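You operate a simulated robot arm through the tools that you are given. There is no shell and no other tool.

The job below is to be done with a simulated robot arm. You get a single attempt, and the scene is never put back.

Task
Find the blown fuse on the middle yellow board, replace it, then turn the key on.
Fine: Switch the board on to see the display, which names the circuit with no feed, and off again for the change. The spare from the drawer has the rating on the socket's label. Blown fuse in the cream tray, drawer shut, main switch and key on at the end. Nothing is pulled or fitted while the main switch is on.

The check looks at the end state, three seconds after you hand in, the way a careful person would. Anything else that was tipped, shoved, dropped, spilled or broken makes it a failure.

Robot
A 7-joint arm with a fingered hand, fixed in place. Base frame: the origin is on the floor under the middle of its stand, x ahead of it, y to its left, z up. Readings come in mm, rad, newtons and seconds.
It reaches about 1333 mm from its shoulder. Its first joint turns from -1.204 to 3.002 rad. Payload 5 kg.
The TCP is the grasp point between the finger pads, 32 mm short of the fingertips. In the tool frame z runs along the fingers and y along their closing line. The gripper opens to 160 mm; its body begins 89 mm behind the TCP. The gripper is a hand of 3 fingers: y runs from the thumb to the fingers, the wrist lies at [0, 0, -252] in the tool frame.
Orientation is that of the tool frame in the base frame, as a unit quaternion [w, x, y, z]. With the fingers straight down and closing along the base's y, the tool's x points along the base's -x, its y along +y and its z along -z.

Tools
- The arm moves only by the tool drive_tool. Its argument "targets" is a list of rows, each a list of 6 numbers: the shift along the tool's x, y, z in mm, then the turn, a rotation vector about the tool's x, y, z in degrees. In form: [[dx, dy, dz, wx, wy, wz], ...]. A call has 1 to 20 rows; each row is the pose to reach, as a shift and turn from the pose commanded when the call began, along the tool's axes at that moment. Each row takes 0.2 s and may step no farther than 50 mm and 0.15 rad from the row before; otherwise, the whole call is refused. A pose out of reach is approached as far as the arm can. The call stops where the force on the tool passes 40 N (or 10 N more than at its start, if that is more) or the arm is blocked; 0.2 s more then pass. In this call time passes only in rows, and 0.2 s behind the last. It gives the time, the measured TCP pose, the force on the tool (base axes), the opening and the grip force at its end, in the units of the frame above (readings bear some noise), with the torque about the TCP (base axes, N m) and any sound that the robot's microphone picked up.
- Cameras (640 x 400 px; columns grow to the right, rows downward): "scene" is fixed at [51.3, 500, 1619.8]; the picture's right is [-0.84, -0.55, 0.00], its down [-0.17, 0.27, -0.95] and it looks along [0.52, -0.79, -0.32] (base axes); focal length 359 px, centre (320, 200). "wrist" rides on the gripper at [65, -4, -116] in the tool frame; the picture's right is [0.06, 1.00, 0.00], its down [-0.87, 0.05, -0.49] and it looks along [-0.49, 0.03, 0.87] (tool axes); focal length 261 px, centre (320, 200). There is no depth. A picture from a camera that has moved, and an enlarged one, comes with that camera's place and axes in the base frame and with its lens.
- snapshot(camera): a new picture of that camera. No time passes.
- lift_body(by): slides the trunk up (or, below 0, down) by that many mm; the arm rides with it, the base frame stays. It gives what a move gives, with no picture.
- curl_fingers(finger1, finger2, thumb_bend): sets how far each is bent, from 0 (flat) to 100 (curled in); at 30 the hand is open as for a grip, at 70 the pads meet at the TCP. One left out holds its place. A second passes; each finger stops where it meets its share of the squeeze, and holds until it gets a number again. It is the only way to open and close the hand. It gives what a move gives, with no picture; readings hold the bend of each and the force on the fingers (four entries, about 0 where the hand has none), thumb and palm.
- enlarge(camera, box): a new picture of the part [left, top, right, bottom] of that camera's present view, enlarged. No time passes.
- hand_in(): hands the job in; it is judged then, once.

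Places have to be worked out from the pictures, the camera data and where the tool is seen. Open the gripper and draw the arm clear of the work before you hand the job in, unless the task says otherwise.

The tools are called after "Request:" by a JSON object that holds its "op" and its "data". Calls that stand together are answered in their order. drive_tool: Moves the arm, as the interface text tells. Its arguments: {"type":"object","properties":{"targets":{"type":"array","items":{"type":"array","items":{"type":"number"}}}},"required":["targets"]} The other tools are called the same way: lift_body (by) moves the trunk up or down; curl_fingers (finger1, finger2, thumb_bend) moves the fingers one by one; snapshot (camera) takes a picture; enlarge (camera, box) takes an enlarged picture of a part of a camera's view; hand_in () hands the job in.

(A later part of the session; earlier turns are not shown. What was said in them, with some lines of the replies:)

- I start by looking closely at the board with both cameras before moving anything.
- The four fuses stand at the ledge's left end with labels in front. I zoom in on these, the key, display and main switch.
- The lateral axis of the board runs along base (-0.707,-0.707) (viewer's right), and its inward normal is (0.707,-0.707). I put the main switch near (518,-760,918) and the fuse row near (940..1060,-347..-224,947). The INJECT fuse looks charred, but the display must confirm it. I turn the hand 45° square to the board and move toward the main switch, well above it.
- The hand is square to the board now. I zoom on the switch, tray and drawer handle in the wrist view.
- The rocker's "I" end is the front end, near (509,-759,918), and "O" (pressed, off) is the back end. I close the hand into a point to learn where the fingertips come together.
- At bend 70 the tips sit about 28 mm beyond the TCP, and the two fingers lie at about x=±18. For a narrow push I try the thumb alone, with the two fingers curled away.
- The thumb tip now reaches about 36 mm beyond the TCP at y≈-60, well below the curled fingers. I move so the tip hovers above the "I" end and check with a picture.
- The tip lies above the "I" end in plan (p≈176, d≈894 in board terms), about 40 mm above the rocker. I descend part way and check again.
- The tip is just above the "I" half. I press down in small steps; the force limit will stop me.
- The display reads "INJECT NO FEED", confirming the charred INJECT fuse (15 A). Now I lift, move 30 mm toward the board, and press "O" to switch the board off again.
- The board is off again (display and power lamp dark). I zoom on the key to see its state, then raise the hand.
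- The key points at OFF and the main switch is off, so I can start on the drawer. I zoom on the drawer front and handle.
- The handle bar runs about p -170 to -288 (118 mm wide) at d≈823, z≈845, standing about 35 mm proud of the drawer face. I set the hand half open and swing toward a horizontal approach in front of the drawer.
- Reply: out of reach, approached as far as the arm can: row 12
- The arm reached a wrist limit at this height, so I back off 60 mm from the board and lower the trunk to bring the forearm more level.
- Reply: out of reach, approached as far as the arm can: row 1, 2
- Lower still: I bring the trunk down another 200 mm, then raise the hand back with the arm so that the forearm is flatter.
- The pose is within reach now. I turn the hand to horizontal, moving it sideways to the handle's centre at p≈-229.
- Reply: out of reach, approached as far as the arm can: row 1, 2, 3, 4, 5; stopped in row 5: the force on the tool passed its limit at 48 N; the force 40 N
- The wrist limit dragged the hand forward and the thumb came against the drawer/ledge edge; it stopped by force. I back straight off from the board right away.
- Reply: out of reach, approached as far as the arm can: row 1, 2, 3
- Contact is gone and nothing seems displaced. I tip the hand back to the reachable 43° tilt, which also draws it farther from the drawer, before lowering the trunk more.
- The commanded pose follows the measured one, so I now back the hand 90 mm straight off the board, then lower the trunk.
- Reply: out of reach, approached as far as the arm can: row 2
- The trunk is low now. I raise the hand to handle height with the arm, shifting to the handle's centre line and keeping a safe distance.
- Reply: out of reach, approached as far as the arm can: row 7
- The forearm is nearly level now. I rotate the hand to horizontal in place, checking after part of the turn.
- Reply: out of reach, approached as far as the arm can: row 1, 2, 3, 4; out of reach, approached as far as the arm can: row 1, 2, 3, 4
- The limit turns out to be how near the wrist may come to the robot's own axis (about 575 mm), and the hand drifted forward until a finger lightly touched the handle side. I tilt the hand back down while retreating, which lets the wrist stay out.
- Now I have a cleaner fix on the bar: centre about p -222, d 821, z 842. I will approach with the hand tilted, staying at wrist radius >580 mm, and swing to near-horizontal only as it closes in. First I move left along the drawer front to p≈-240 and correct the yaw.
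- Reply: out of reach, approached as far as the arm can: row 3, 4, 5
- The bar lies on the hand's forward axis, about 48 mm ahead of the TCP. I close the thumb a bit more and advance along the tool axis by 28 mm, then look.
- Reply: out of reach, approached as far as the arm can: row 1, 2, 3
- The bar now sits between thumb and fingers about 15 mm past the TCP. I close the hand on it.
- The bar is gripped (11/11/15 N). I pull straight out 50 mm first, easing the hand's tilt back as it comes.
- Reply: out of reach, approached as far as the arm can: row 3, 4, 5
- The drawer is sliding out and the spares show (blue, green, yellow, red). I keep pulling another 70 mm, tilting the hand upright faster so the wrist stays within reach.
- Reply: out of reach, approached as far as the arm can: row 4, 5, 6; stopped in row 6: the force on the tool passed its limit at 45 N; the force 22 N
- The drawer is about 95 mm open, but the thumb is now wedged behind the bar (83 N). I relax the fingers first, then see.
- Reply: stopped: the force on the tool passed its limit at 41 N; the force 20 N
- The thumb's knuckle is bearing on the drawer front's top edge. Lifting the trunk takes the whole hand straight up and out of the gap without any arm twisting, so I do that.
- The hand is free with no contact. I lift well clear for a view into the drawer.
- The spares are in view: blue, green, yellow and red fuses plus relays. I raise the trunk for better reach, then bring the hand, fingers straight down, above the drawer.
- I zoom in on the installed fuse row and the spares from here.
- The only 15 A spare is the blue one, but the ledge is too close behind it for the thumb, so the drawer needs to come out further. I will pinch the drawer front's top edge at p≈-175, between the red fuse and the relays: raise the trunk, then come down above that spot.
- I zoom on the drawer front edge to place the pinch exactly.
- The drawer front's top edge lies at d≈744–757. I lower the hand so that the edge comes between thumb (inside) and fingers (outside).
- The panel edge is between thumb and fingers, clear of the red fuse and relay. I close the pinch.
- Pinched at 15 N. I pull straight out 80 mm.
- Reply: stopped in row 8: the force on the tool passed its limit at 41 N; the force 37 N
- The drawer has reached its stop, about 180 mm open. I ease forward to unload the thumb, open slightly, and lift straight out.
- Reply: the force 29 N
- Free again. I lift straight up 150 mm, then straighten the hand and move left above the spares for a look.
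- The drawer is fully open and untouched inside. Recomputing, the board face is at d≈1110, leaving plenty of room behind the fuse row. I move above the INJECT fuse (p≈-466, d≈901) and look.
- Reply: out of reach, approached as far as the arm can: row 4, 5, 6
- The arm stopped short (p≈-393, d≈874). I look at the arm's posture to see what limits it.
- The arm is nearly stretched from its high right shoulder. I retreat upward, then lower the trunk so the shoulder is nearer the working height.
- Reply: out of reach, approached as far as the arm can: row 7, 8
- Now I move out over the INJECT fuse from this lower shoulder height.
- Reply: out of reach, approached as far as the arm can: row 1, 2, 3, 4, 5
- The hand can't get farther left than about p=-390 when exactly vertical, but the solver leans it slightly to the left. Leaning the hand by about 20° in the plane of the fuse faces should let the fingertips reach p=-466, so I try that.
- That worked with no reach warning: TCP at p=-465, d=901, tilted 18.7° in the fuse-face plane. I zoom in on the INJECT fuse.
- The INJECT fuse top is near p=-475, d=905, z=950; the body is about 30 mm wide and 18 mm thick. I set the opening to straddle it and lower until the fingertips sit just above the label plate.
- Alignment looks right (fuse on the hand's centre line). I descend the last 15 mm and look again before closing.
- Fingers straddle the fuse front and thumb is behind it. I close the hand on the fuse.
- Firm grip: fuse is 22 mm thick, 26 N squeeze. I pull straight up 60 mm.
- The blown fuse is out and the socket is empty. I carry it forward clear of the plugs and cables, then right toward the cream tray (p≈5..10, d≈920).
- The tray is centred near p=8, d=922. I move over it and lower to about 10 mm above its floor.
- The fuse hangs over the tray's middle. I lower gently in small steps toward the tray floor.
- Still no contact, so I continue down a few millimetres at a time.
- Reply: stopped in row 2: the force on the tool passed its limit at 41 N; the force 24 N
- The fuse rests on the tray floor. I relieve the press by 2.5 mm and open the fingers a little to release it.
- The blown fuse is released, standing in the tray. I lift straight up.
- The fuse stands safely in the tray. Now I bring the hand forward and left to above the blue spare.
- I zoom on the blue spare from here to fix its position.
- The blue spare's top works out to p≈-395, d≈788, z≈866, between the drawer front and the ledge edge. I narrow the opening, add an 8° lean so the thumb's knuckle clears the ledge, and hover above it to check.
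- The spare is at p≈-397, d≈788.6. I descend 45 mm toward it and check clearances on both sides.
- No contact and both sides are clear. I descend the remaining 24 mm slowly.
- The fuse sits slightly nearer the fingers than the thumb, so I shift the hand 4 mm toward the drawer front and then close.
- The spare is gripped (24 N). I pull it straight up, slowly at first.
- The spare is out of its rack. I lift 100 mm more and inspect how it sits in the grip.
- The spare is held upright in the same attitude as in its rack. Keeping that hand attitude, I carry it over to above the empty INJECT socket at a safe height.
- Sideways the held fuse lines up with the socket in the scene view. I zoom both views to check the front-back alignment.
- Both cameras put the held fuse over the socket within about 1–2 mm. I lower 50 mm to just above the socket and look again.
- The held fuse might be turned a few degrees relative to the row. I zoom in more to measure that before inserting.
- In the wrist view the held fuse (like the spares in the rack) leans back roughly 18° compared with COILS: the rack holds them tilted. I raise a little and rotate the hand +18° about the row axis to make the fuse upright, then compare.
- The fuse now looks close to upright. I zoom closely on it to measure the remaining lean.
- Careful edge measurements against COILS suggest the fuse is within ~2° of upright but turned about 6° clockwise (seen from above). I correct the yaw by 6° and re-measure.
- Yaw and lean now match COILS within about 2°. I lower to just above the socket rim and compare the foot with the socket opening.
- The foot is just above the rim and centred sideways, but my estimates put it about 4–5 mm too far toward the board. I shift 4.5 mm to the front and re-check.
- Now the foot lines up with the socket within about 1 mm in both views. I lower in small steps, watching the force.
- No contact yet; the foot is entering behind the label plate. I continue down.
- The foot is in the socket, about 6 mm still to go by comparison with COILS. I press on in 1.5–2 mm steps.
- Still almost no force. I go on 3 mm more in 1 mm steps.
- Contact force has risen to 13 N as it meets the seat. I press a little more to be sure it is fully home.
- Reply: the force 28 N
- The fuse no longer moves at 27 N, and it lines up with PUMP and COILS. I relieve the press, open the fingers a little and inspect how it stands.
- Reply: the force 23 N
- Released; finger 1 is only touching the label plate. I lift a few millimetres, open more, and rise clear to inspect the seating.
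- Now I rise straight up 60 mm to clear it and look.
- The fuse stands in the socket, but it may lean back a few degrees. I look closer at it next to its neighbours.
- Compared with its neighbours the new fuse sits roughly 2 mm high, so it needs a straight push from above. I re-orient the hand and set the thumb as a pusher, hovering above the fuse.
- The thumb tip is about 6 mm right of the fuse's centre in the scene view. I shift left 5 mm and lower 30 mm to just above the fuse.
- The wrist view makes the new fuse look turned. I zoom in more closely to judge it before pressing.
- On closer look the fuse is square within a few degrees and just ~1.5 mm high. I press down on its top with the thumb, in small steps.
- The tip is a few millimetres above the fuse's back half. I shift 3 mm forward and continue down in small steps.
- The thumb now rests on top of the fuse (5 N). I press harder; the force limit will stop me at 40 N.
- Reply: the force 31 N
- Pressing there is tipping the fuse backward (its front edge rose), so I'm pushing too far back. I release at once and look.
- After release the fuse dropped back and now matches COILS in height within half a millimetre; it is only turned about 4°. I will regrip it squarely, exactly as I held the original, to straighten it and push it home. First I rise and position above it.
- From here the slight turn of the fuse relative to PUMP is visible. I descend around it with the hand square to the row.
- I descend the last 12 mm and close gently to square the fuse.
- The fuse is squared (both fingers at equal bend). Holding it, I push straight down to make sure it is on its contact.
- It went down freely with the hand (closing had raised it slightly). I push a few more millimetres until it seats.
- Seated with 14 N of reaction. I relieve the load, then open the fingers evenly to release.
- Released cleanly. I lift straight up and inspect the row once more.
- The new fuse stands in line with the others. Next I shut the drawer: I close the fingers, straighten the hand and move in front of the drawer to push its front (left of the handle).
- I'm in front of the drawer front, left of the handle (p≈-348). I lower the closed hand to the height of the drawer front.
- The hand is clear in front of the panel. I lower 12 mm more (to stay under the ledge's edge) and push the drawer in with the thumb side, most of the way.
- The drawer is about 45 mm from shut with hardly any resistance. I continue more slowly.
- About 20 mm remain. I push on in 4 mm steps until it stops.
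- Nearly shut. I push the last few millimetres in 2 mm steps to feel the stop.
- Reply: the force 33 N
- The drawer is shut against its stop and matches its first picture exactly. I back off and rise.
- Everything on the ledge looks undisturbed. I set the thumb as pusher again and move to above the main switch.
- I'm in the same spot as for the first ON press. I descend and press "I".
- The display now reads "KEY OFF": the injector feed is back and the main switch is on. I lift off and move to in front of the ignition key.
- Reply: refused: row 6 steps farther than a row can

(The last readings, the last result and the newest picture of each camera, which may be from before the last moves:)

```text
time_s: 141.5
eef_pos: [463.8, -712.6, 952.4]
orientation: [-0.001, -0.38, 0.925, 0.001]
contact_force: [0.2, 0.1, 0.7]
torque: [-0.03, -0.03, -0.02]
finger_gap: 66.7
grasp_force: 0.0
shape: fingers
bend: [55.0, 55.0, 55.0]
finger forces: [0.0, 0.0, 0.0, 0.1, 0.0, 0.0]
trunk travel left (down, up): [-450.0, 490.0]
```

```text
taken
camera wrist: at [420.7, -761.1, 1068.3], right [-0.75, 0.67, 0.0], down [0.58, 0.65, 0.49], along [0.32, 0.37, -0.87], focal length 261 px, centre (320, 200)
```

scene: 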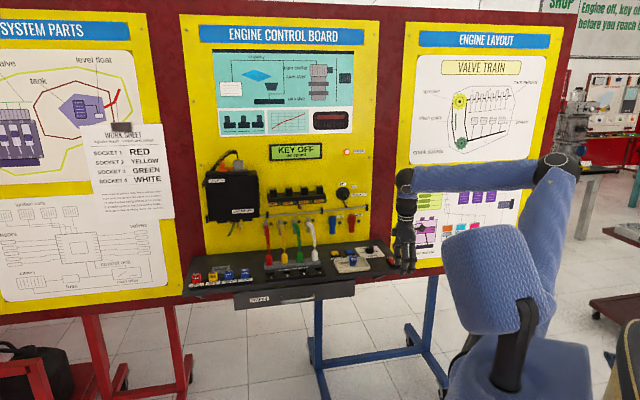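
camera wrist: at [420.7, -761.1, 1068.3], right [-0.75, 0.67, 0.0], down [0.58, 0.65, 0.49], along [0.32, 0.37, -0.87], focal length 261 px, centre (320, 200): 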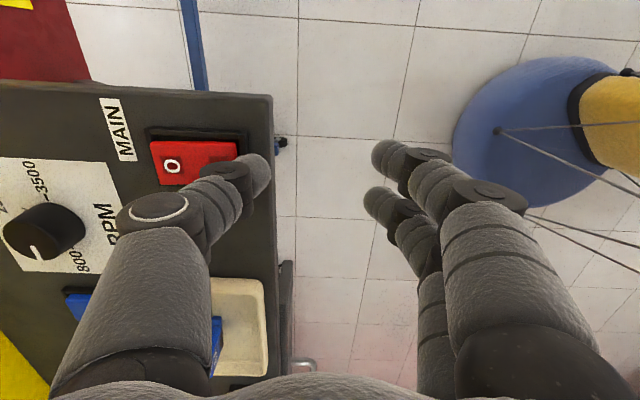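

The move was refused for an oversized step and only the fingers opened; nothing was touched and the board is still on. I repeat the lift with smaller steps.

Request:
{"op": "drive_tool", "data": {"targets": [[0, 0, -40, 0, 0, 0], [0, 0, -80, 0, 0, 0], [0, 10, -120, 0, 0, 0], [-30, 10, -150, 0, 0, 0], [-70, 0, -165, 0, 0, 0], [-108, -15, -180, 0, 0, 0], [-145, -28, -198, 0, 0, 0], [-175, -40, -218, 0, 0, 0], [-190, -48, -232, 0, 0, 0]]}}

Request:
{"op": "snapshot", "data": {"camera": "scene"}}

```text
time_s: 143.5
eef_pos: [634.6, -614.2, 1183.2]
orientation: [-0.002, -0.379, 0.926, 0.001]
contact_force: [-0.5, 0.9, -0.8]
torque: [0.0, -0.01, 0.04]
finger_gap: 67.1
grasp_force: 0.1
shape: fingers
bend: [55.0, 55.0, 55.0]
finger forces: [0.0, 0.0, 0.1, 0.1, 0.0, 0.0]
trunk travel left (down, up): [-450.0, 490.0]
```

```text
taken
```

scene: 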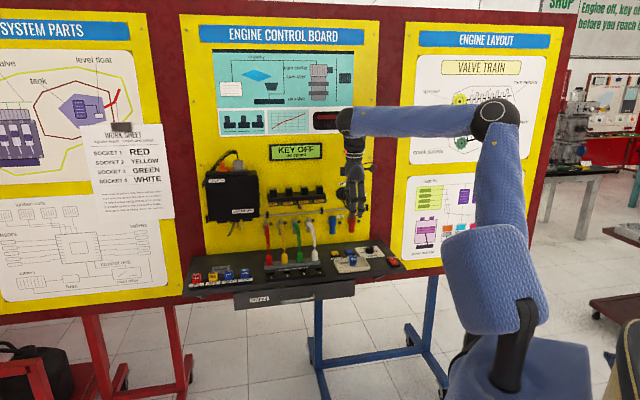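

I'm in front of the key (p≈-14, d≈883, z≈1183). I tilt the hand toward the board, half way first.

Request:
{"op": "drive_tool", "data": {"targets": [[0, 0, 0, 8, 0, 0], [0, 0, 0, 16, 0, 0], [0, 0, 0, 24, 0, 0], [0, 0, 0, 32, 0, 0], [0, 0, 0, 40, 0, 0], [0, 0, 0, 48, 0, 0]]}}

Request:
{"op": "snapshot", "data": {"camera": "wrist"}}

Request:
{"op": "snapshot", "data": {"camera": "scene"}}

```text
time_s: 144.9
eef_pos: [633.1, -613.3, 1184.6]
orientation: [0.153, -0.346, 0.846, -0.376]
contact_force: [0.1, 0.5, 1.1]
torque: [0.01, 0.0, 0.0]
finger_gap: 67.1
grasp_force: 0.1
shape: fingers
bend: [55.0, 55.0, 55.0]
finger forces: [0.1, 0.0, 0.0, 0.1, 0.1, 0.0]
trunk travel left (down, up): [-450.0, 490.0]
```

```text
taken
camera wrist: at [528.7, -599.7, 1264.9], right [-0.51, 0.43, -0.74], down [0.34, 0.9, 0.29], along [0.79, -0.1, -0.61], focal length 261 px, centre (320, 200)
```

wrist: 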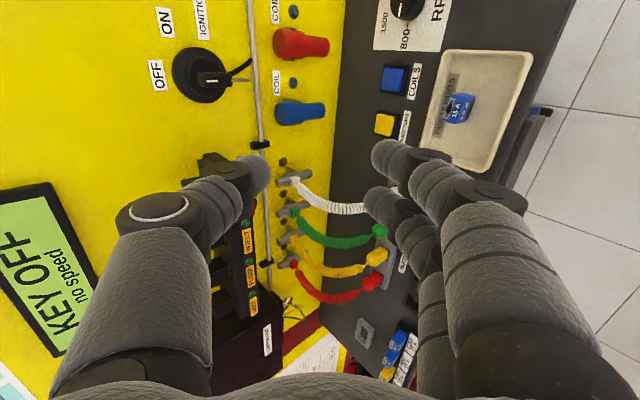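

```text
taken
```

scene: 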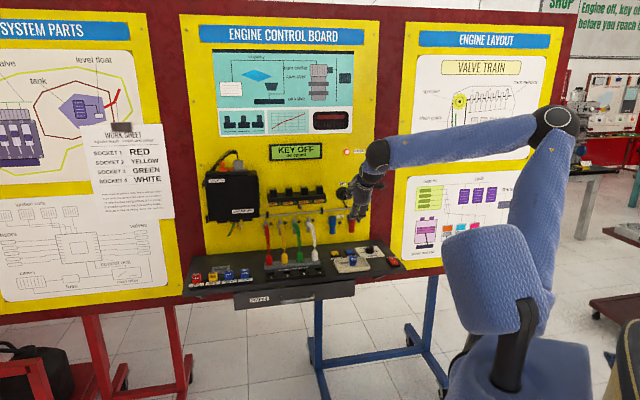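

The key is in the wrist view. I zoom to locate it precisely.

Request:
{"op": "enlarge", "data": {"camera": "wrist", "box": [140, 10, 280, 140]}}

Request:
{"op": "enlarge", "data": {"camera": "scene", "box": [325, 170, 365, 210]}}

```text
3.08 times, centred on (210, 75) of wrist
camera zoom: at [528.7, -599.7, 1264.9], right [-0.51, 0.43, -0.74], down [0.34, 0.9, 0.29], along [0.79, -0.1, -0.61], focal length 802 px, centre (658, 585)
```

zoom: 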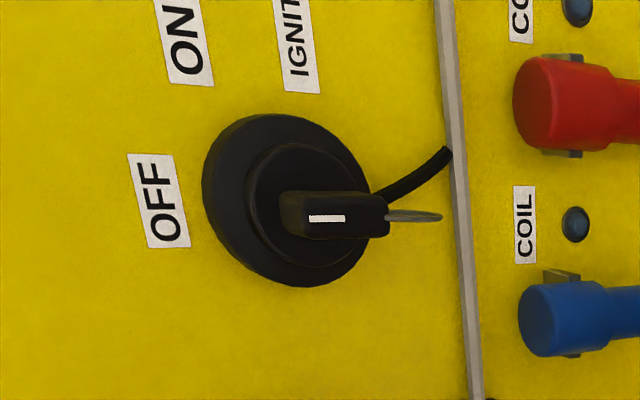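

```text
10.00 times, centred on (345, 190) of scene
camera zoom: at [51.3, 500.0, 1619.8], right [-0.84, -0.55, 0.0], down [-0.17, 0.27, -0.95], along [0.52, -0.79, -0.32], focal length 3593 px, centre (70, 300)
```

zoom: 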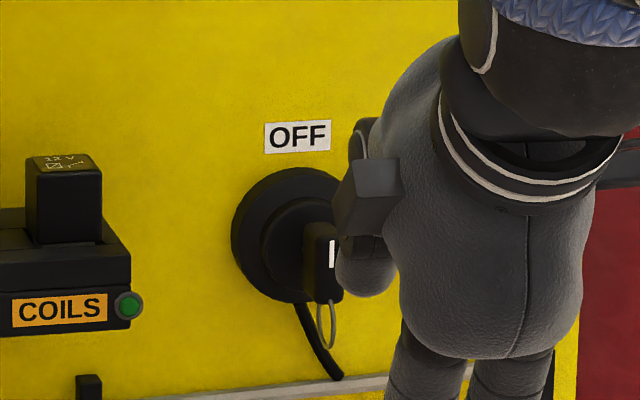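

Triangulating, the key bow's face is near p≈20, d≈1086, z≈1149 (board face at d≈1150), about 13 mm thick and 33 mm tall. I finish turning the hand to horizontal.

Request:
{"op": "drive_tool", "data": {"targets": [[0, 0, 0, 8.4, 0, 0], [0, 0, 0, 16.8, 0, 0], [0, 0, 0, 25.2, 0, 0], [0, 0, 0, 33.6, 0, 0], [0, 0, 0, 42, 0, 0]]}}

Request:
{"op": "snapshot", "data": {"camera": "scene"}}

Request:
{"op": "snapshot", "data": {"camera": "wrist"}}

```text
time_s: 146.1
eef_pos: [634.2, -614.3, 1183.5]
orientation: [0.268, -0.271, 0.654, -0.653]
contact_force: [0.2, -0.1, -0.7]
torque: [-0.03, 0.01, -0.05]
finger_gap: 67.0
grasp_force: 0.0
shape: fingers
bend: [55.0, 55.0, 55.0]
finger forces: [0.0, 0.0, 0.1, 0.0, 0.1, 0.1]
trunk travel left (down, up): [-450.0, 490.0]
```

```text
taken
```

scene: 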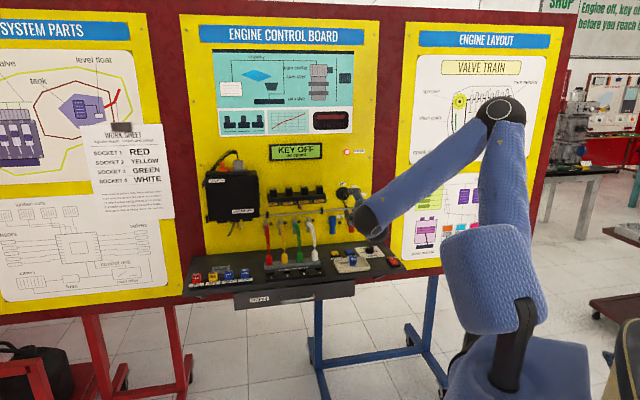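

```text
taken
camera wrist: at [507.4, -577.2, 1187.5], right [-0.05, -0.04, -1.0], down [0.27, 0.96, -0.06], along [0.96, -0.27, -0.03], focal length 261 px, centre (320, 200)
```

wrist: 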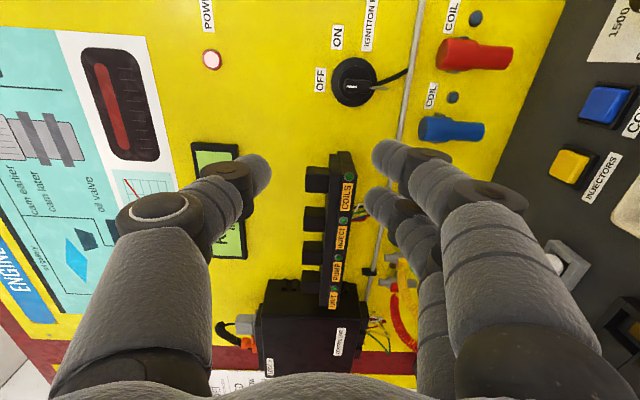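

The hand points straight at the board. Now I roll it -90° about its axis so thumb and fingers lie left and right of the key.

Request:
{"op": "drive_tool", "data": {"targets": [[0, 0, 0, 0, 0, -8], [0, 0, 0, 0, 0, -16], [0, 0, 0, 0, 0, -24], [0, 0, 0, 0, 0, -32], [0, 0, 0, 0, 0, -40], [0, 0, 0, 0, 0, -48]]}}

Request:
{"op": "snapshot", "data": {"camera": "wrist"}}

```text
time_s: 147.5
eef_pos: [632.7, -612.1, 1185.4]
orientation: [0.022, 0.513, -0.488, 0.706]
contact_force: [-0.5, -0.1, -0.4]
torque: [0.0, -0.02, 0.01]
finger_gap: 67.2
grasp_force: 0.0
shape: fingers
bend: [55.0, 55.0, 55.0]
finger forces: [0.0, 0.0, 0.1, 0.1, 0.1, 0.0]
trunk travel left (down, up): [-450.0, 490.0]
```

```text
taken
camera wrist: at [523.8, -559.2, 1235.8], right [-0.56, -0.55, -0.62], down [0.04, 0.73, -0.68], along [0.83, -0.41, -0.39], focal length 261 px, centre (320, 200)
```

wrist: 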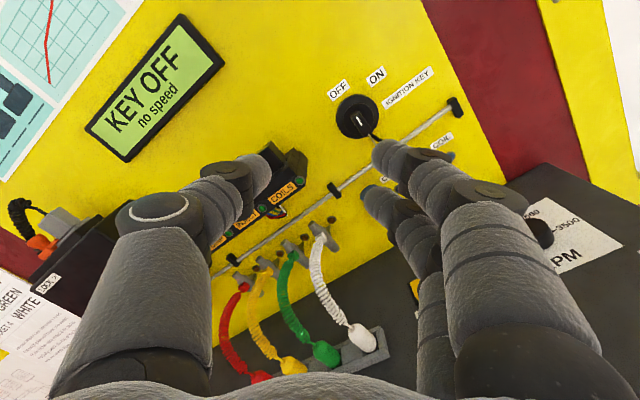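

No limits hit. I complete the roll to -90°.

Request:
{"op": "drive_tool", "data": {"targets": [[0, 0, 0, 0, 0, -8.4], [0, 0, 0, 0, 0, -16.8], [0, 0, 0, 0, 0, -25.2], [0, 0, 0, 0, 0, -33.6], [0, 0, 0, 0, 0, -42]]}}

Request:
{"op": "snapshot", "data": {"camera": "wrist"}}

Request:
{"op": "snapshot", "data": {"camera": "scene"}}

```text
time_s: 148.7
eef_pos: [634.5, -613.0, 1183.8]
orientation: [0.274, 0.654, -0.272, 0.651]
contact_force: [0.4, -0.6, 0.2]
torque: [-0.01, 0.01, 0.01]
finger_gap: 67.0
grasp_force: 0.1
shape: fingers
bend: [55.0, 55.0, 55.0]
finger forces: [0.0, 0.0, 0.1, 0.0, 0.0, 0.0]
trunk travel left (down, up): [-450.0, 490.0]
```

```text
taken
camera wrist: at [555.9, -527.9, 1249.6], right [-0.71, -0.7, 0.07], down [-0.39, 0.31, -0.87], along [0.59, -0.64, -0.49], focal length 261 px, centre (320, 200)
```

wrist: 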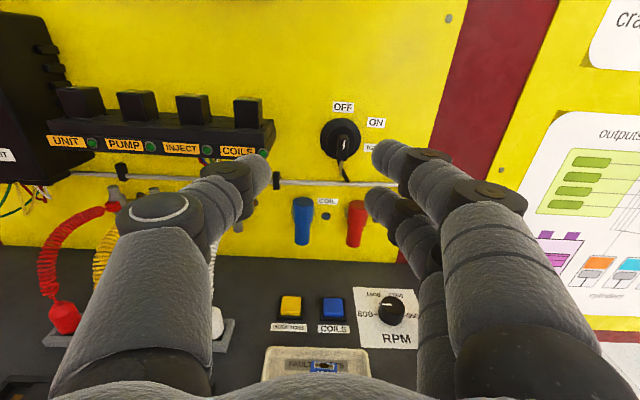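

```text
taken
```

scene: 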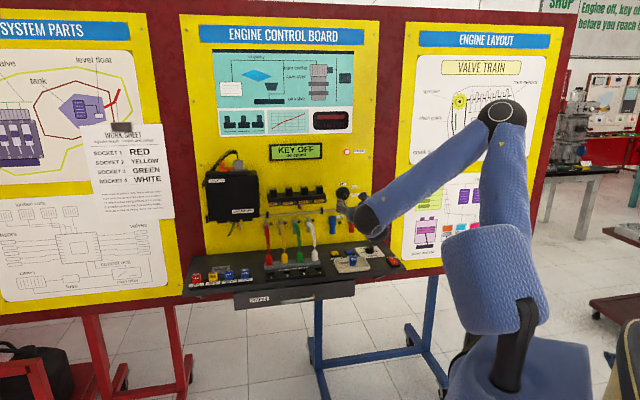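

The roll is done: thumb on the left, fingers on the right. I zoom on the key from this view to align with it.

Request:
{"op": "enlarge", "data": {"camera": "wrist", "box": [290, 80, 410, 200]}}

```text
3.33 times, centred on (350, 140) of wrist
camera zoom: at [555.9, -527.9, 1249.6], right [-0.71, -0.7, 0.07], down [-0.39, 0.31, -0.87], along [0.59, -0.64, -0.49], focal length 869 px, centre (220, 400)
```

zoom: 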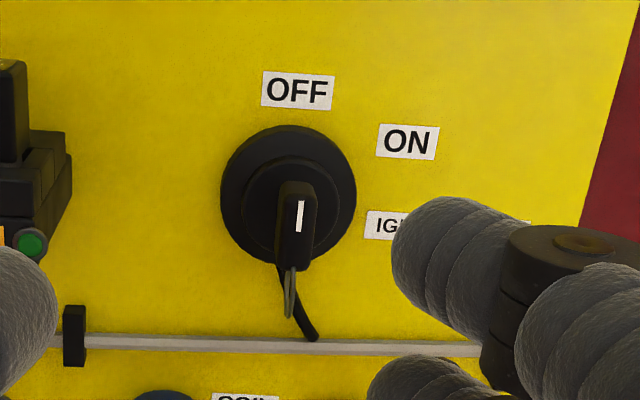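

The lock axis is at about p=19.5, z=1143, with the key bow centred at z≈1146 and its face at d≈1086. I move in line with it, 50 mm short.

Request:
{"op": "drive_tool", "data": {"targets": [[-9.7, 8.6, 38, 0, 0, 0], [-19.4, 17.1, 76, 0, 0, 0], [-29.1, 25.7, 115, 0, 0, 0], [-38.8, 34.2, 150, 0, 0, 0]]}}

Request:
{"op": "snapshot", "data": {"camera": "wrist"}}

Request:
{"op": "enlarge", "data": {"camera": "scene", "box": [315, 160, 405, 240]}}

```text
time_s: 149.7
eef_pos: [714.4, -744.2, 1146.0]
orientation: [0.272, 0.654, -0.272, 0.651]
contact_force: [0.0, 0.0, -1.1]
torque: [0.0, -0.04, -0.01]
finger_gap: 66.9
grasp_force: 0.0
shape: fingers
bend: [55.0, 55.0, 55.0]
finger forces: [0.0, 0.1, 0.1, 0.1, 0.0, 0.0]
trunk travel left (down, up): [-450.0, 490.0]
```

```text
taken
camera wrist: at [637.5, -659.0, 1210.3], right [-0.71, -0.7, 0.06], down [-0.39, 0.31, -0.87], along [0.59, -0.64, -0.49], focal length 261 px, centre (320, 200)
```

wrist: 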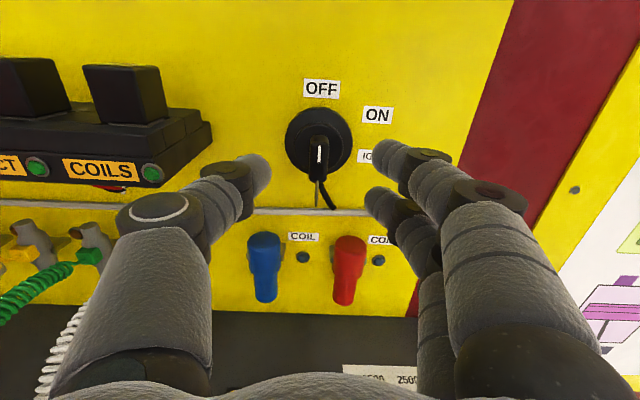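

```text
5.00 times, centred on (360, 200) of scene
camera zoom: at [51.3, 500.0, 1619.8], right [-0.84, -0.55, 0.0], down [-0.17, 0.27, -0.95], along [0.52, -0.79, -0.32], focal length 1796 px, centre (120, 200)
```

zoom: 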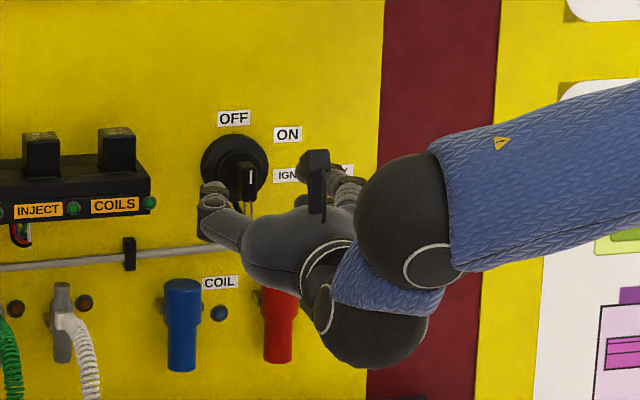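

The key is centred between thumb and fingers. I advance 42 mm so the fingertips reach past the bow.

Request:
{"op": "drive_tool", "data": {"targets": [[0, -1, 12, 0, 0, 0], [0, -1, 24, 0, 0, 0], [0, -1, 34, 0, 0, 0], [0, -1, 42, 0, 0, 0]]}}

Request:
{"op": "snapshot", "data": {"camera": "wrist"}}

Request:
{"op": "enlarge", "data": {"camera": "scene", "box": [325, 165, 385, 225]}}

```text
time_s: 150.7
eef_pos: [744.2, -773.1, 1144.9]
orientation: [0.273, 0.654, -0.273, 0.651]
contact_force: [-0.4, 0.8, 0.2]
torque: [0.0, -0.01, 0.02]
finger_gap: 67.2
grasp_force: 0.0
shape: fingers
bend: [55.0, 55.0, 55.0]
finger forces: [0.0, 0.0, 0.0, 0.0, 0.0, 0.0]
trunk travel left (down, up): [-450.0, 490.0]
```

```text
taken
camera wrist: at [666.8, -688.3, 1210.2], right [-0.71, -0.7, 0.06], down [-0.39, 0.31, -0.87], along [0.59, -0.64, -0.49], focal length 261 px, centre (320, 200)
```

wrist: 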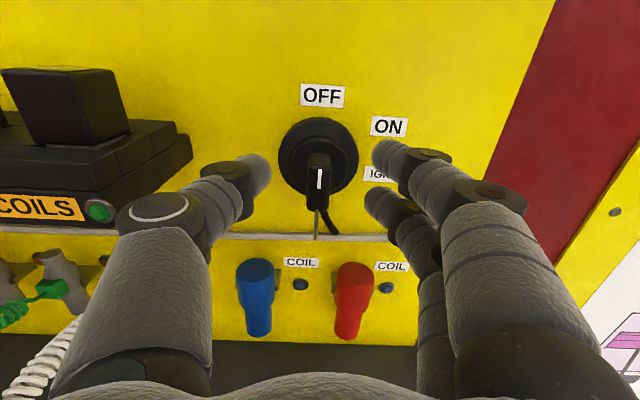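

```text
6.67 times, centred on (355, 195) of scene
camera zoom: at [51.3, 500.0, 1619.8], right [-0.84, -0.55, 0.0], down [-0.17, 0.27, -0.95], along [0.52, -0.79, -0.32], focal length 2395 px, centre (87, 233)
```

zoom: 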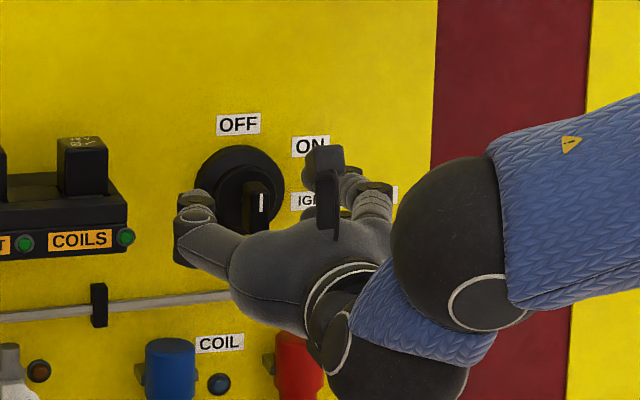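

The bow is 13 mm beyond the TCP, between the tips. I close on it.

Request:
{"op": "curl_fingers", "data": {"finger1": 85, "finger2": 85, "thumb_bend": 85}}

Request:
{"op": "snapshot", "data": {"camera": "wrist"}}

Request:
{"op": "enlarge", "data": {"camera": "wrist", "box": [240, 100, 420, 250]}}

```text
time_s: 151.7
eef_pos: [745.1, -773.8, 1144.3]
orientation: [0.273, 0.654, -0.273, 0.651]
contact_force: [16.1, -14.0, 8.2]
torque: [-0.17, -0.16, -0.08]
finger_gap: 18.2
grasp_force: 25.9
shape: fingers
bend: [71.0, 71.0, 68.0]
finger forces: [13.5, 11.9, 0.0, 0.0, 26.3, 0.0]
trunk travel left (down, up): [-450.0, 490.0]
```

```text
taken
camera wrist: at [667.5, -688.9, 1210.2], right [-0.71, -0.7, 0.06], down [-0.39, 0.31, -0.87], along [0.59, -0.64, -0.49], focal length 261 px, centre (320, 200)
```

wrist: 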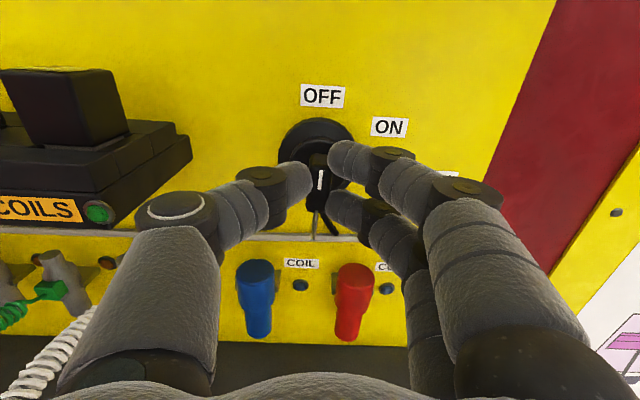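

```text
2.67 times, centred on (330, 175) of wrist
camera zoom: at [667.5, -688.9, 1210.2], right [-0.71, -0.7, 0.06], down [-0.39, 0.31, -0.87], along [0.59, -0.64, -0.49], focal length 695 px, centre (293, 267)
```

zoom: 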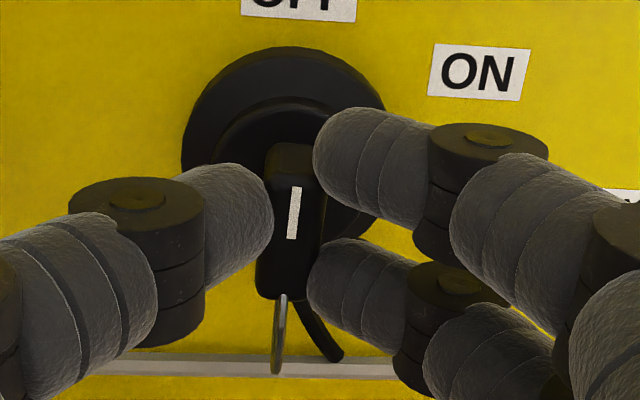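

The key is gripped (26 N). I turn clockwise about the lock axis in 7° steps up to about 60°.

Request:
{"op": "drive_tool", "data": {"targets": [[0, 0, 1, 0, 0, 7], [0, 0, 2, 0, 0, 14], [0, 0, 2, 0, 0, 21], [0, 0, 2, 0, 0, 28], [0, 0, 2, 0, 0, 35], [0, 0, 2, 0, 0, 42]]}}

Request:
{"op": "snapshot", "data": {"camera": "wrist"}}

Request:
{"op": "enlarge", "data": {"camera": "scene", "box": [255, 130, 385, 230]}}

```text
time_s: 153.1
eef_pos: [745.5, -776.2, 1143.6]
orientation: [0.022, 0.512, -0.49, 0.705]
contact_force: [-9.5, -13.8, 1.3]
torque: [0.04, 0.13, -0.42]
finger_gap: 18.0
grasp_force: 27.9
shape: fingers
bend: [71.0, 71.0, 69.0]
finger forces: [17.4, 16.1, 0.1, 0.1, 21.9, 0.0]
trunk travel left (down, up): [-450.0, 490.0]
```

```text
taken
camera wrist: at [634.9, -722.4, 1195.7], right [-0.56, -0.55, -0.62], down [0.04, 0.73, -0.68], along [0.83, -0.4, -0.39], focal length 261 px, centre (320, 200)
```

wrist: 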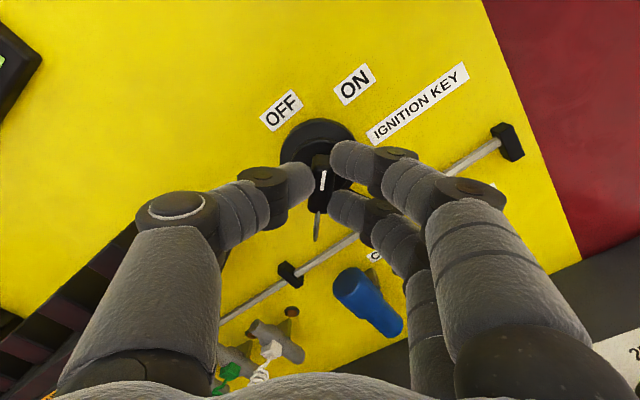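

```text
4.00 times, centred on (320, 180) of scene
camera zoom: at [51.3, 500.0, 1619.8], right [-0.84, -0.55, 0.0], down [-0.17, 0.27, -0.95], along [0.52, -0.79, -0.32], focal length 1437 px, centre (320, 280)
```

zoom: 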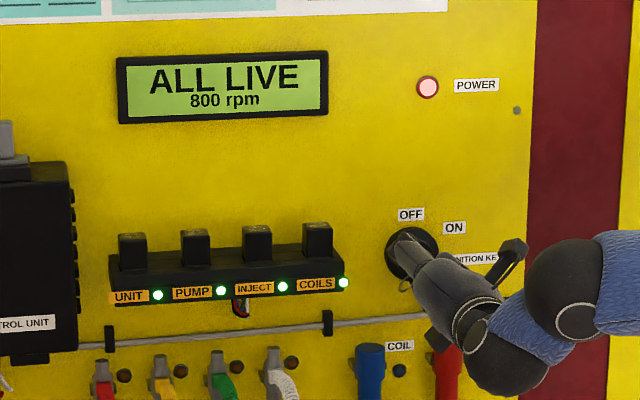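

"ALL LIVE 800 rpm" with all four lamps lit: the key is on. The ON label lies somewhat further, so I turn on gently toward its stop.

Request:
{"op": "drive_tool", "data": {"targets": [[0, 0, 0, 0, 0, 4], [0, 0, 0, 0, 0, 8], [0, 0, 0, 0, 0, 12], [0, 0, 0, 0, 0, 16]]}}

Request:
{"op": "snapshot", "data": {"camera": "wrist"}}

Request:
{"op": "enlarge", "data": {"camera": "scene", "box": [255, 130, 385, 230]}}

```text
time_s: 154.1
eef_pos: [744.0, -775.6, 1143.5]
orientation: [-0.077, 0.438, -0.557, 0.701]
contact_force: [-17.9, -17.4, -2.8]
torque: [0.0, 0.34, -0.58]
finger_gap: 18.0
grasp_force: 30.0
shape: fingers
bend: [71.0, 71.0, 69.0]
finger forces: [21.1, 17.6, 0.0, 0.1, 20.9, 0.0]
trunk travel left (down, up): [-450.0, 490.0]
```

```text
taken
camera wrist: at [625.8, -731.5, 1182.3], right [-0.42, -0.41, -0.81], down [0.16, 0.85, -0.5], along [0.9, -0.34, -0.29], focal length 261 px, centre (320, 200)
```

wrist: 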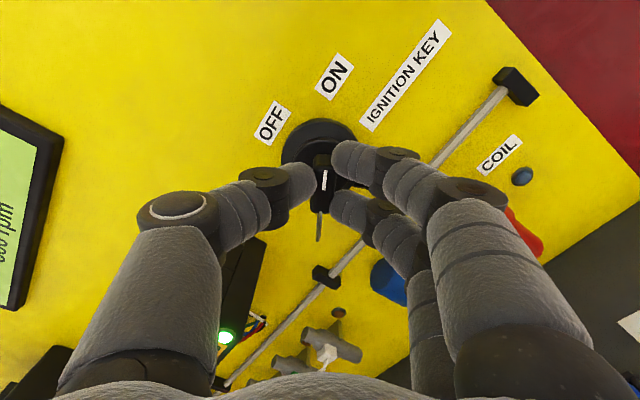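

```text
4.00 times, centred on (320, 180) of scene
camera zoom: at [51.3, 500.0, 1619.8], right [-0.84, -0.55, 0.0], down [-0.17, 0.27, -0.95], along [0.52, -0.79, -0.32], focal length 1437 px, centre (320, 280)
```

zoom: 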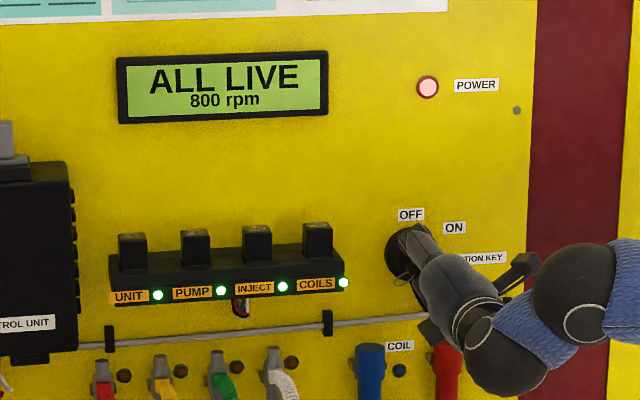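

The key is at about 58° and the display stays "ALL LIVE". I relieve the sideways load by moving 3 mm right with it, then check the readings.

Request:
{"op": "drive_tool", "data": {"targets": [[1.3, 0.8, 0, 0, 0, 1], [2.5, 1.6, 0, 0, 0, 2]]}}

Request:
{"op": "enlarge", "data": {"camera": "wrist", "box": [230, 60, 430, 260]}}

```text
time_s: 154.7
eef_pos: [743.2, -777.4, 1145.0]
orientation: [-0.091, 0.43, -0.563, 0.7]
contact_force: [-7.9, -9.9, -2.3]
torque: [-0.01, 0.35, -0.36]
finger_gap: 17.8
grasp_force: 29.4
shape: fingers
bend: [72.0, 71.0, 69.0]
finger forces: [17.4, 17.8, 0.0, 0.0, 23.8, 0.0]
trunk travel left (down, up): [-450.0, 490.0]
```

```text
2.00 times, centred on (330, 160) of wrist
camera zoom: at [624.5, -733.1, 1180.5], right [-0.4, -0.39, -0.83], down [0.17, 0.86, -0.48], along [0.9, -0.33, -0.28], focal length 521 px, centre (300, 280)
```

zoom: 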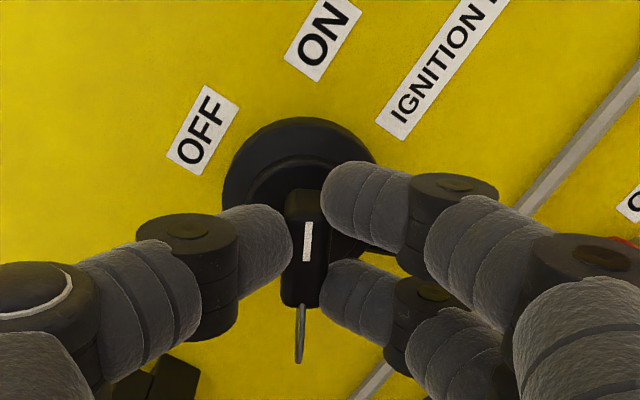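

The key mark points at the ON label and the load has eased. I open the fingers evenly to release the key.

Request:
{"op": "curl_fingers", "data": {"finger1": 64, "finger2": 64, "thumb_bend": 62}}

Request:
{"op": "enlarge", "data": {"camera": "wrist", "box": [230, 60, 430, 260]}}

Request:
{"op": "enlarge", "data": {"camera": "scene", "box": [255, 130, 385, 230]}}

```text
time_s: 155.7
eef_pos: [744.6, -775.9, 1145.8]
orientation: [-0.089, 0.431, -0.562, 0.7]
contact_force: [-0.4, -0.1, 0.4]
torque: [-0.01, 0.03, 0.0]
finger_gap: 35.6
grasp_force: 0.0
shape: fingers
bend: [64.0, 64.0, 62.0]
finger forces: [0.0, 0.0, 0.0, 0.0, 0.0, 0.1]
trunk travel left (down, up): [-450.0, 490.0]
```

```text
2.00 times, centred on (330, 160) of wrist
camera zoom: at [624.6, -732.6, 1180.9], right [-0.4, -0.39, -0.83], down [0.17, 0.86, -0.48], along [0.9, -0.33, -0.28], focal length 521 px, centre (300, 280)
```

zoom: 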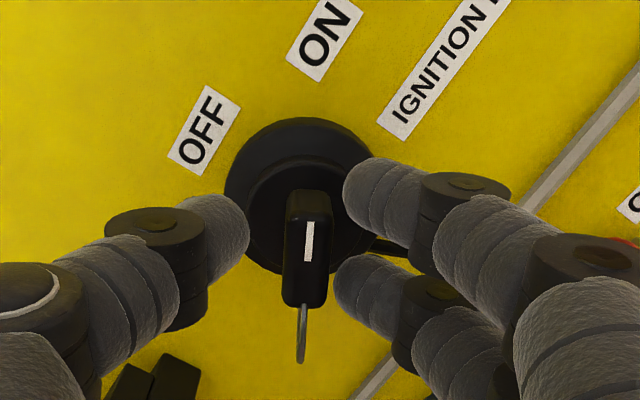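

```text
4.00 times, centred on (320, 180) of scene
camera zoom: at [51.3, 500.0, 1619.8], right [-0.84, -0.55, 0.0], down [-0.17, 0.27, -0.95], along [0.52, -0.79, -0.32], focal length 1437 px, centre (320, 280)
```

zoom: 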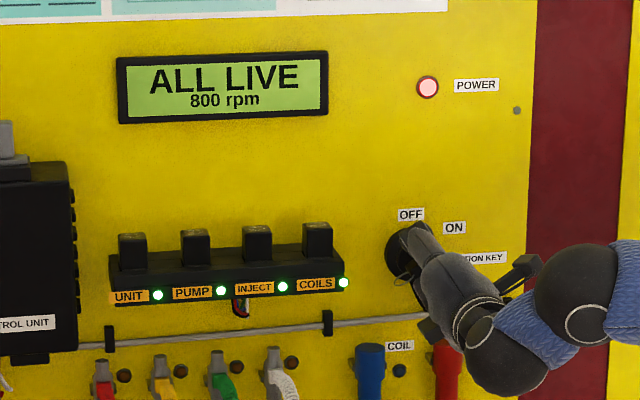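

The key stays on. I retract straight back from the board.

Request:
{"op": "drive_tool", "data": {"targets": [[0, 0, -15, 0, 0, 0], [0, 0, -40, 0, 0, 0], [0, 0, -80, 0, 0, 0], [0, 0, -120, 0, 0, 0], [0, 0, -160, 0, 0, 0], [0, 0, -200, 0, 0, 0]]}}

Request:
{"op": "snapshot", "data": {"camera": "wrist"}}

Request:
{"op": "snapshot", "data": {"camera": "scene"}}

```text
time_s: 157.3
eef_pos: [595.3, -649.3, 1109.0]
orientation: [-0.102, 0.421, -0.598, 0.675]
contact_force: [-0.4, -0.1, -0.5]
torque: [-0.01, -0.04, 0.02]
finger_gap: 35.9
grasp_force: 0.1
shape: fingers
bend: [64.0, 64.0, 62.0]
finger forces: [0.0, 0.0, 0.1, 0.0, 0.1, 0.1]
trunk travel left (down, up): [-450.0, 490.0]
stopped in row 6: the arm was blocked; the commanded pose is now the measured one
```

```text
taken
camera wrist: at [477.3, -606.5, 1148.9], right [-0.4, -0.31, -0.86], down [0.18, 0.9, -0.4], along [0.9, -0.32, -0.31], focal length 261 px, centre (320, 200)
```

wrist: 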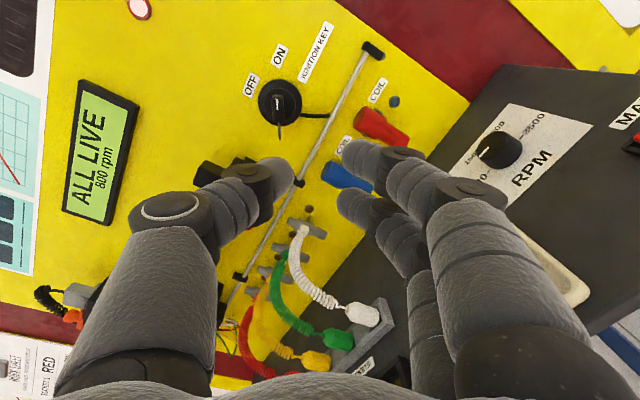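

```text
taken
```

scene: 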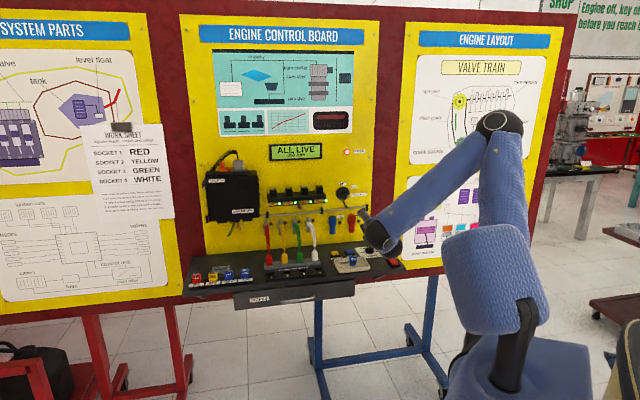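

The retreat was stopped by the arm's own limit (no force on the tool); the display still shows "ALL LIVE". I raise the trunk to lift the whole arm up and away from the work.

Request:
{"op": "lift_body", "data": {"by": 200}}

Request:
{"op": "snapshot", "data": {"camera": "scene"}}

```text
time_s: 159.5
eef_pos: [596.4, -648.6, 1308.9]
orientation: [-0.103, 0.421, -0.598, 0.675]
contact_force: [0.7, -0.9, -0.2]
torque: [0.03, -0.03, 0.0]
finger_gap: 35.7
grasp_force: 0.0
shape: fingers
bend: [64.0, 64.0, 62.0]
finger forces: [0.1, 0.0, 0.1, 0.0, 0.0, 0.1]
trunk travel left (down, up): [-650.0, 290.0]
```

```text
taken
```

scene: 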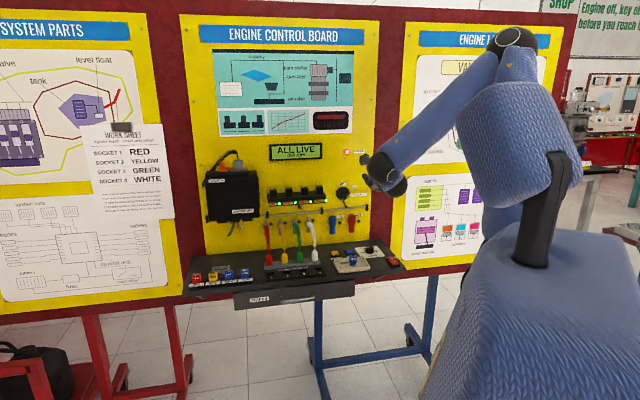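

The arm is above and in front of the work. I open the hand and inspect the final state of the whole board.

Request:
{"op": "curl_fingers", "data": {"finger1": 30, "finger2": 30, "thumb_bend": 30}}

Request:
{"op": "enlarge", "data": {"camera": "scene", "box": [180, 130, 420, 320]}}

Request:
{"op": "enlarge", "data": {"camera": "scene", "box": [185, 250, 265, 300]}}

Request:
{"op": "enlarge", "data": {"camera": "scene", "box": [320, 165, 420, 285]}}

```text
time_s: 160.5
eef_pos: [596.0, -649.0, 1308.5]
orientation: [-0.102, 0.421, -0.598, 0.675]
contact_force: [-0.3, 0.0, -1.0]
torque: [0.01, -0.02, 0.03]
finger_gap: 167.4
grasp_force: 0.0
shape: fingers
bend: [30.0, 30.0, 30.0]
finger forces: [0.1, 0.0, 0.0, 0.1, 0.0, 0.0]
trunk travel left (down, up): [-650.0, 290.0]
```

```text
2.11 times, centred on (300, 225) of scene
camera zoom: at [51.3, 500.0, 1619.8], right [-0.84, -0.55, 0.0], down [-0.17, 0.27, -0.95], along [0.52, -0.79, -0.32], focal length 756 px, centre (362, 147)
```

zoom: 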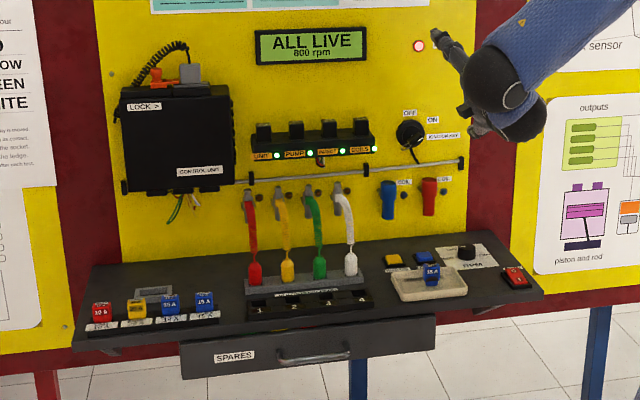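

```text
8.00 times, centred on (225, 275) of scene
camera zoom: at [51.3, 500.0, 1619.8], right [-0.84, -0.55, 0.0], down [-0.17, 0.27, -0.95], along [0.52, -0.79, -0.32], focal length 2874 px, centre (1080, -400)
```

zoom: 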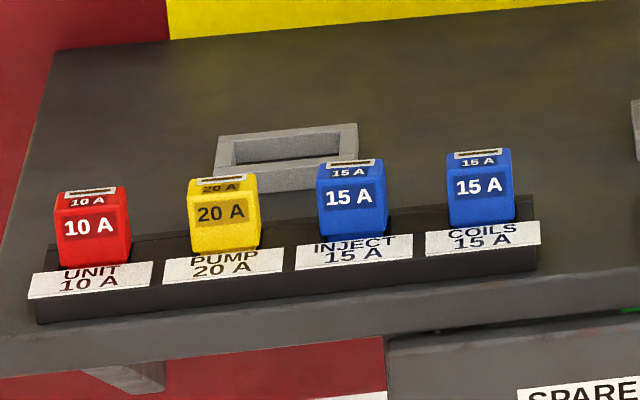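

```text
3.33 times, centred on (370, 225) of scene
camera zoom: at [51.3, 500.0, 1619.8], right [-0.84, -0.55, 0.0], down [-0.17, 0.27, -0.95], along [0.52, -0.79, -0.32], focal length 1198 px, centre (153, 117)
```

zoom: 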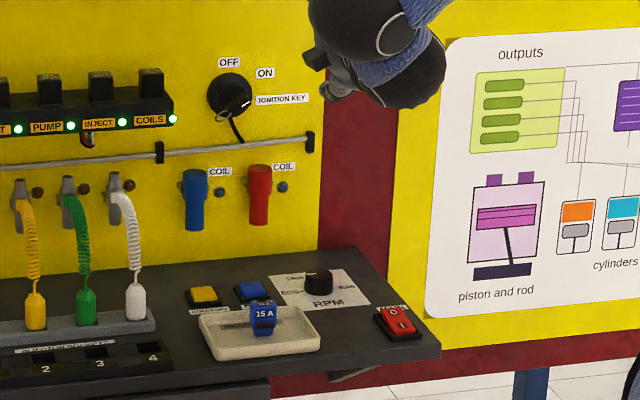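

Everything is as wanted: ALL LIVE, main and key on, blown fuse in the tray, drawer shut. I draw the hand a bit farther back by tilting it down and away.

Request:
{"op": "drive_tool", "data": {"targets": [[-5.5, 11.6, -11.1, -7.2, -3.6, -0.2], [-11, 23.2, -22.3, -14.4, -7.1, -0.4], [-16.4, 34.7, -33.4, -21.5, -10.7, -0.5], [-21.9, 46.3, -44.6, -28.7, -14.2, -0.7], [-27.4, 57.9, -55.7, -35.9, -17.8, -0.9]]}}

Request:
{"op": "snapshot", "data": {"camera": "scene"}}

```text
time_s: 161.7
eef_pos: [552.9, -606.9, 1248.7]
orientation: [0.053, -0.535, 0.75, -0.386]
contact_force: [0.8, -0.4, 0.0]
torque: [0.03, 0.01, 0.01]
finger_gap: 167.9
grasp_force: 0.1
shape: fingers
bend: [30.0, 30.0, 30.0]
finger forces: [0.0, 0.0, 0.0, 0.0, 0.1, 0.0]
trunk travel left (down, up): [-650.0, 290.0]
```

```text
taken
```

scene: 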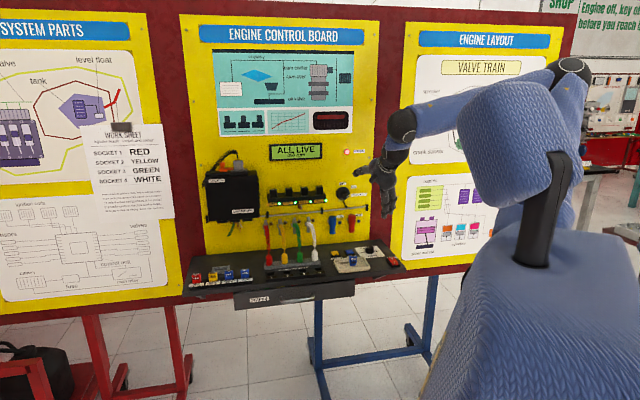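

The hand moved back freely. I raise the trunk the remaining way to leave the work clear, then take a last look.

Request:
{"op": "lift_body", "data": {"by": 150}}

Request:
{"op": "snapshot", "data": {"camera": "scene"}}

Request:
{"op": "enlarge", "data": {"camera": "scene", "box": [180, 130, 420, 320]}}

Request:
{"op": "snapshot", "data": {"camera": "wrist"}}

```text
time_s: 163.4
eef_pos: [554.0, -606.2, 1398.0]
orientation: [0.052, -0.535, 0.75, -0.387]
contact_force: [-0.4, 0.5, 0.2]
torque: [0.02, 0.0, 0.04]
finger_gap: 168.1
grasp_force: 0.1
shape: fingers
bend: [30.0, 30.0, 30.0]
finger forces: [0.0, 0.0, 0.0, 0.0, 0.0, 0.0]
trunk travel left (down, up): [-800.0, 140.0]
```

```text
taken
```

scene: 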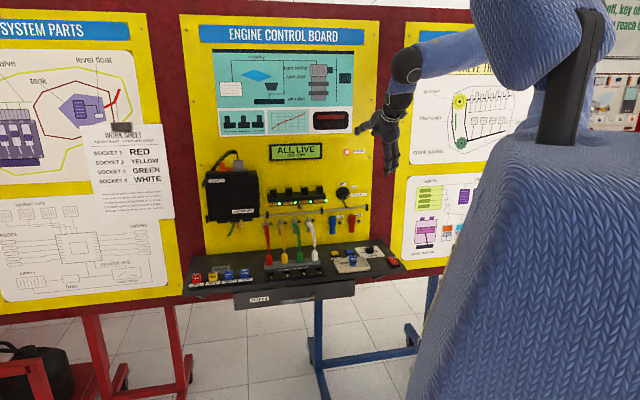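

```text
2.11 times, centred on (300, 225) of scene
camera zoom: at [51.3, 500.0, 1619.8], right [-0.84, -0.55, 0.0], down [-0.17, 0.27, -0.95], along [0.52, -0.79, -0.32], focal length 756 px, centre (362, 147)
```

zoom: 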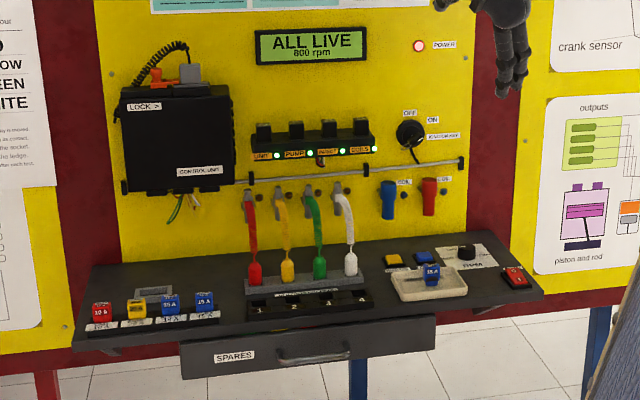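

```text
taken
camera wrist: at [472.9, -602.0, 1503.1], right [-0.79, 0.08, -0.61], down [0.08, 1.0, 0.02], along [0.61, -0.04, -0.79], focal length 261 px, centre (320, 200)
```

wrist: 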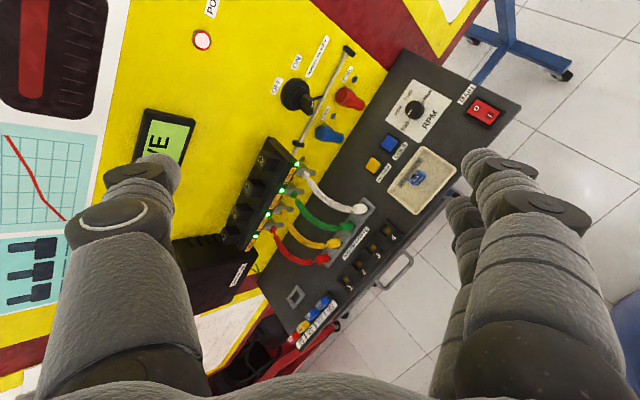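

The display reads "ALL LIVE" with all four feed lamps lit. The main switch and key are on, the 15 A fuse is in the INJECT socket, and the blown fuse is in the cream tray. The drawer is shut, nothing else looks moved, and the hand is open and clear. I hand in the job.

Request:
{"op": "hand_in", "data": {}}

```text
The job is handed in.
```

I replaced the blown INJECT fuse, and the board now shows "ALL LIVE, 800 rpm" with all four feed lamps lit. I've handed the job in, but I haven't seen the result of the check.

- **Fault:** with the main switch on, the display read "INJECT NO FEED". I switched the board off before touching anything.
- **Fuse:** the blown 15 A fuse is in the cream tray. The 15 A spare from the drawer is in the INJECT socket, level with its neighbours to within a millimetre or two. It went in slightly crooked at first, so I regripped it and pushed it down straight.
- **End state:** the drawer is shut, and the main switch and key are both on. The hand is open and clear of the board.

While I was working out how to open the drawer, the thumb hit the edge of the drawer or ledge, and later wedged briefly behind the handle. The force limit stopped the arm both times, and I saw nothing moved or damaged in the pictures afterwards.
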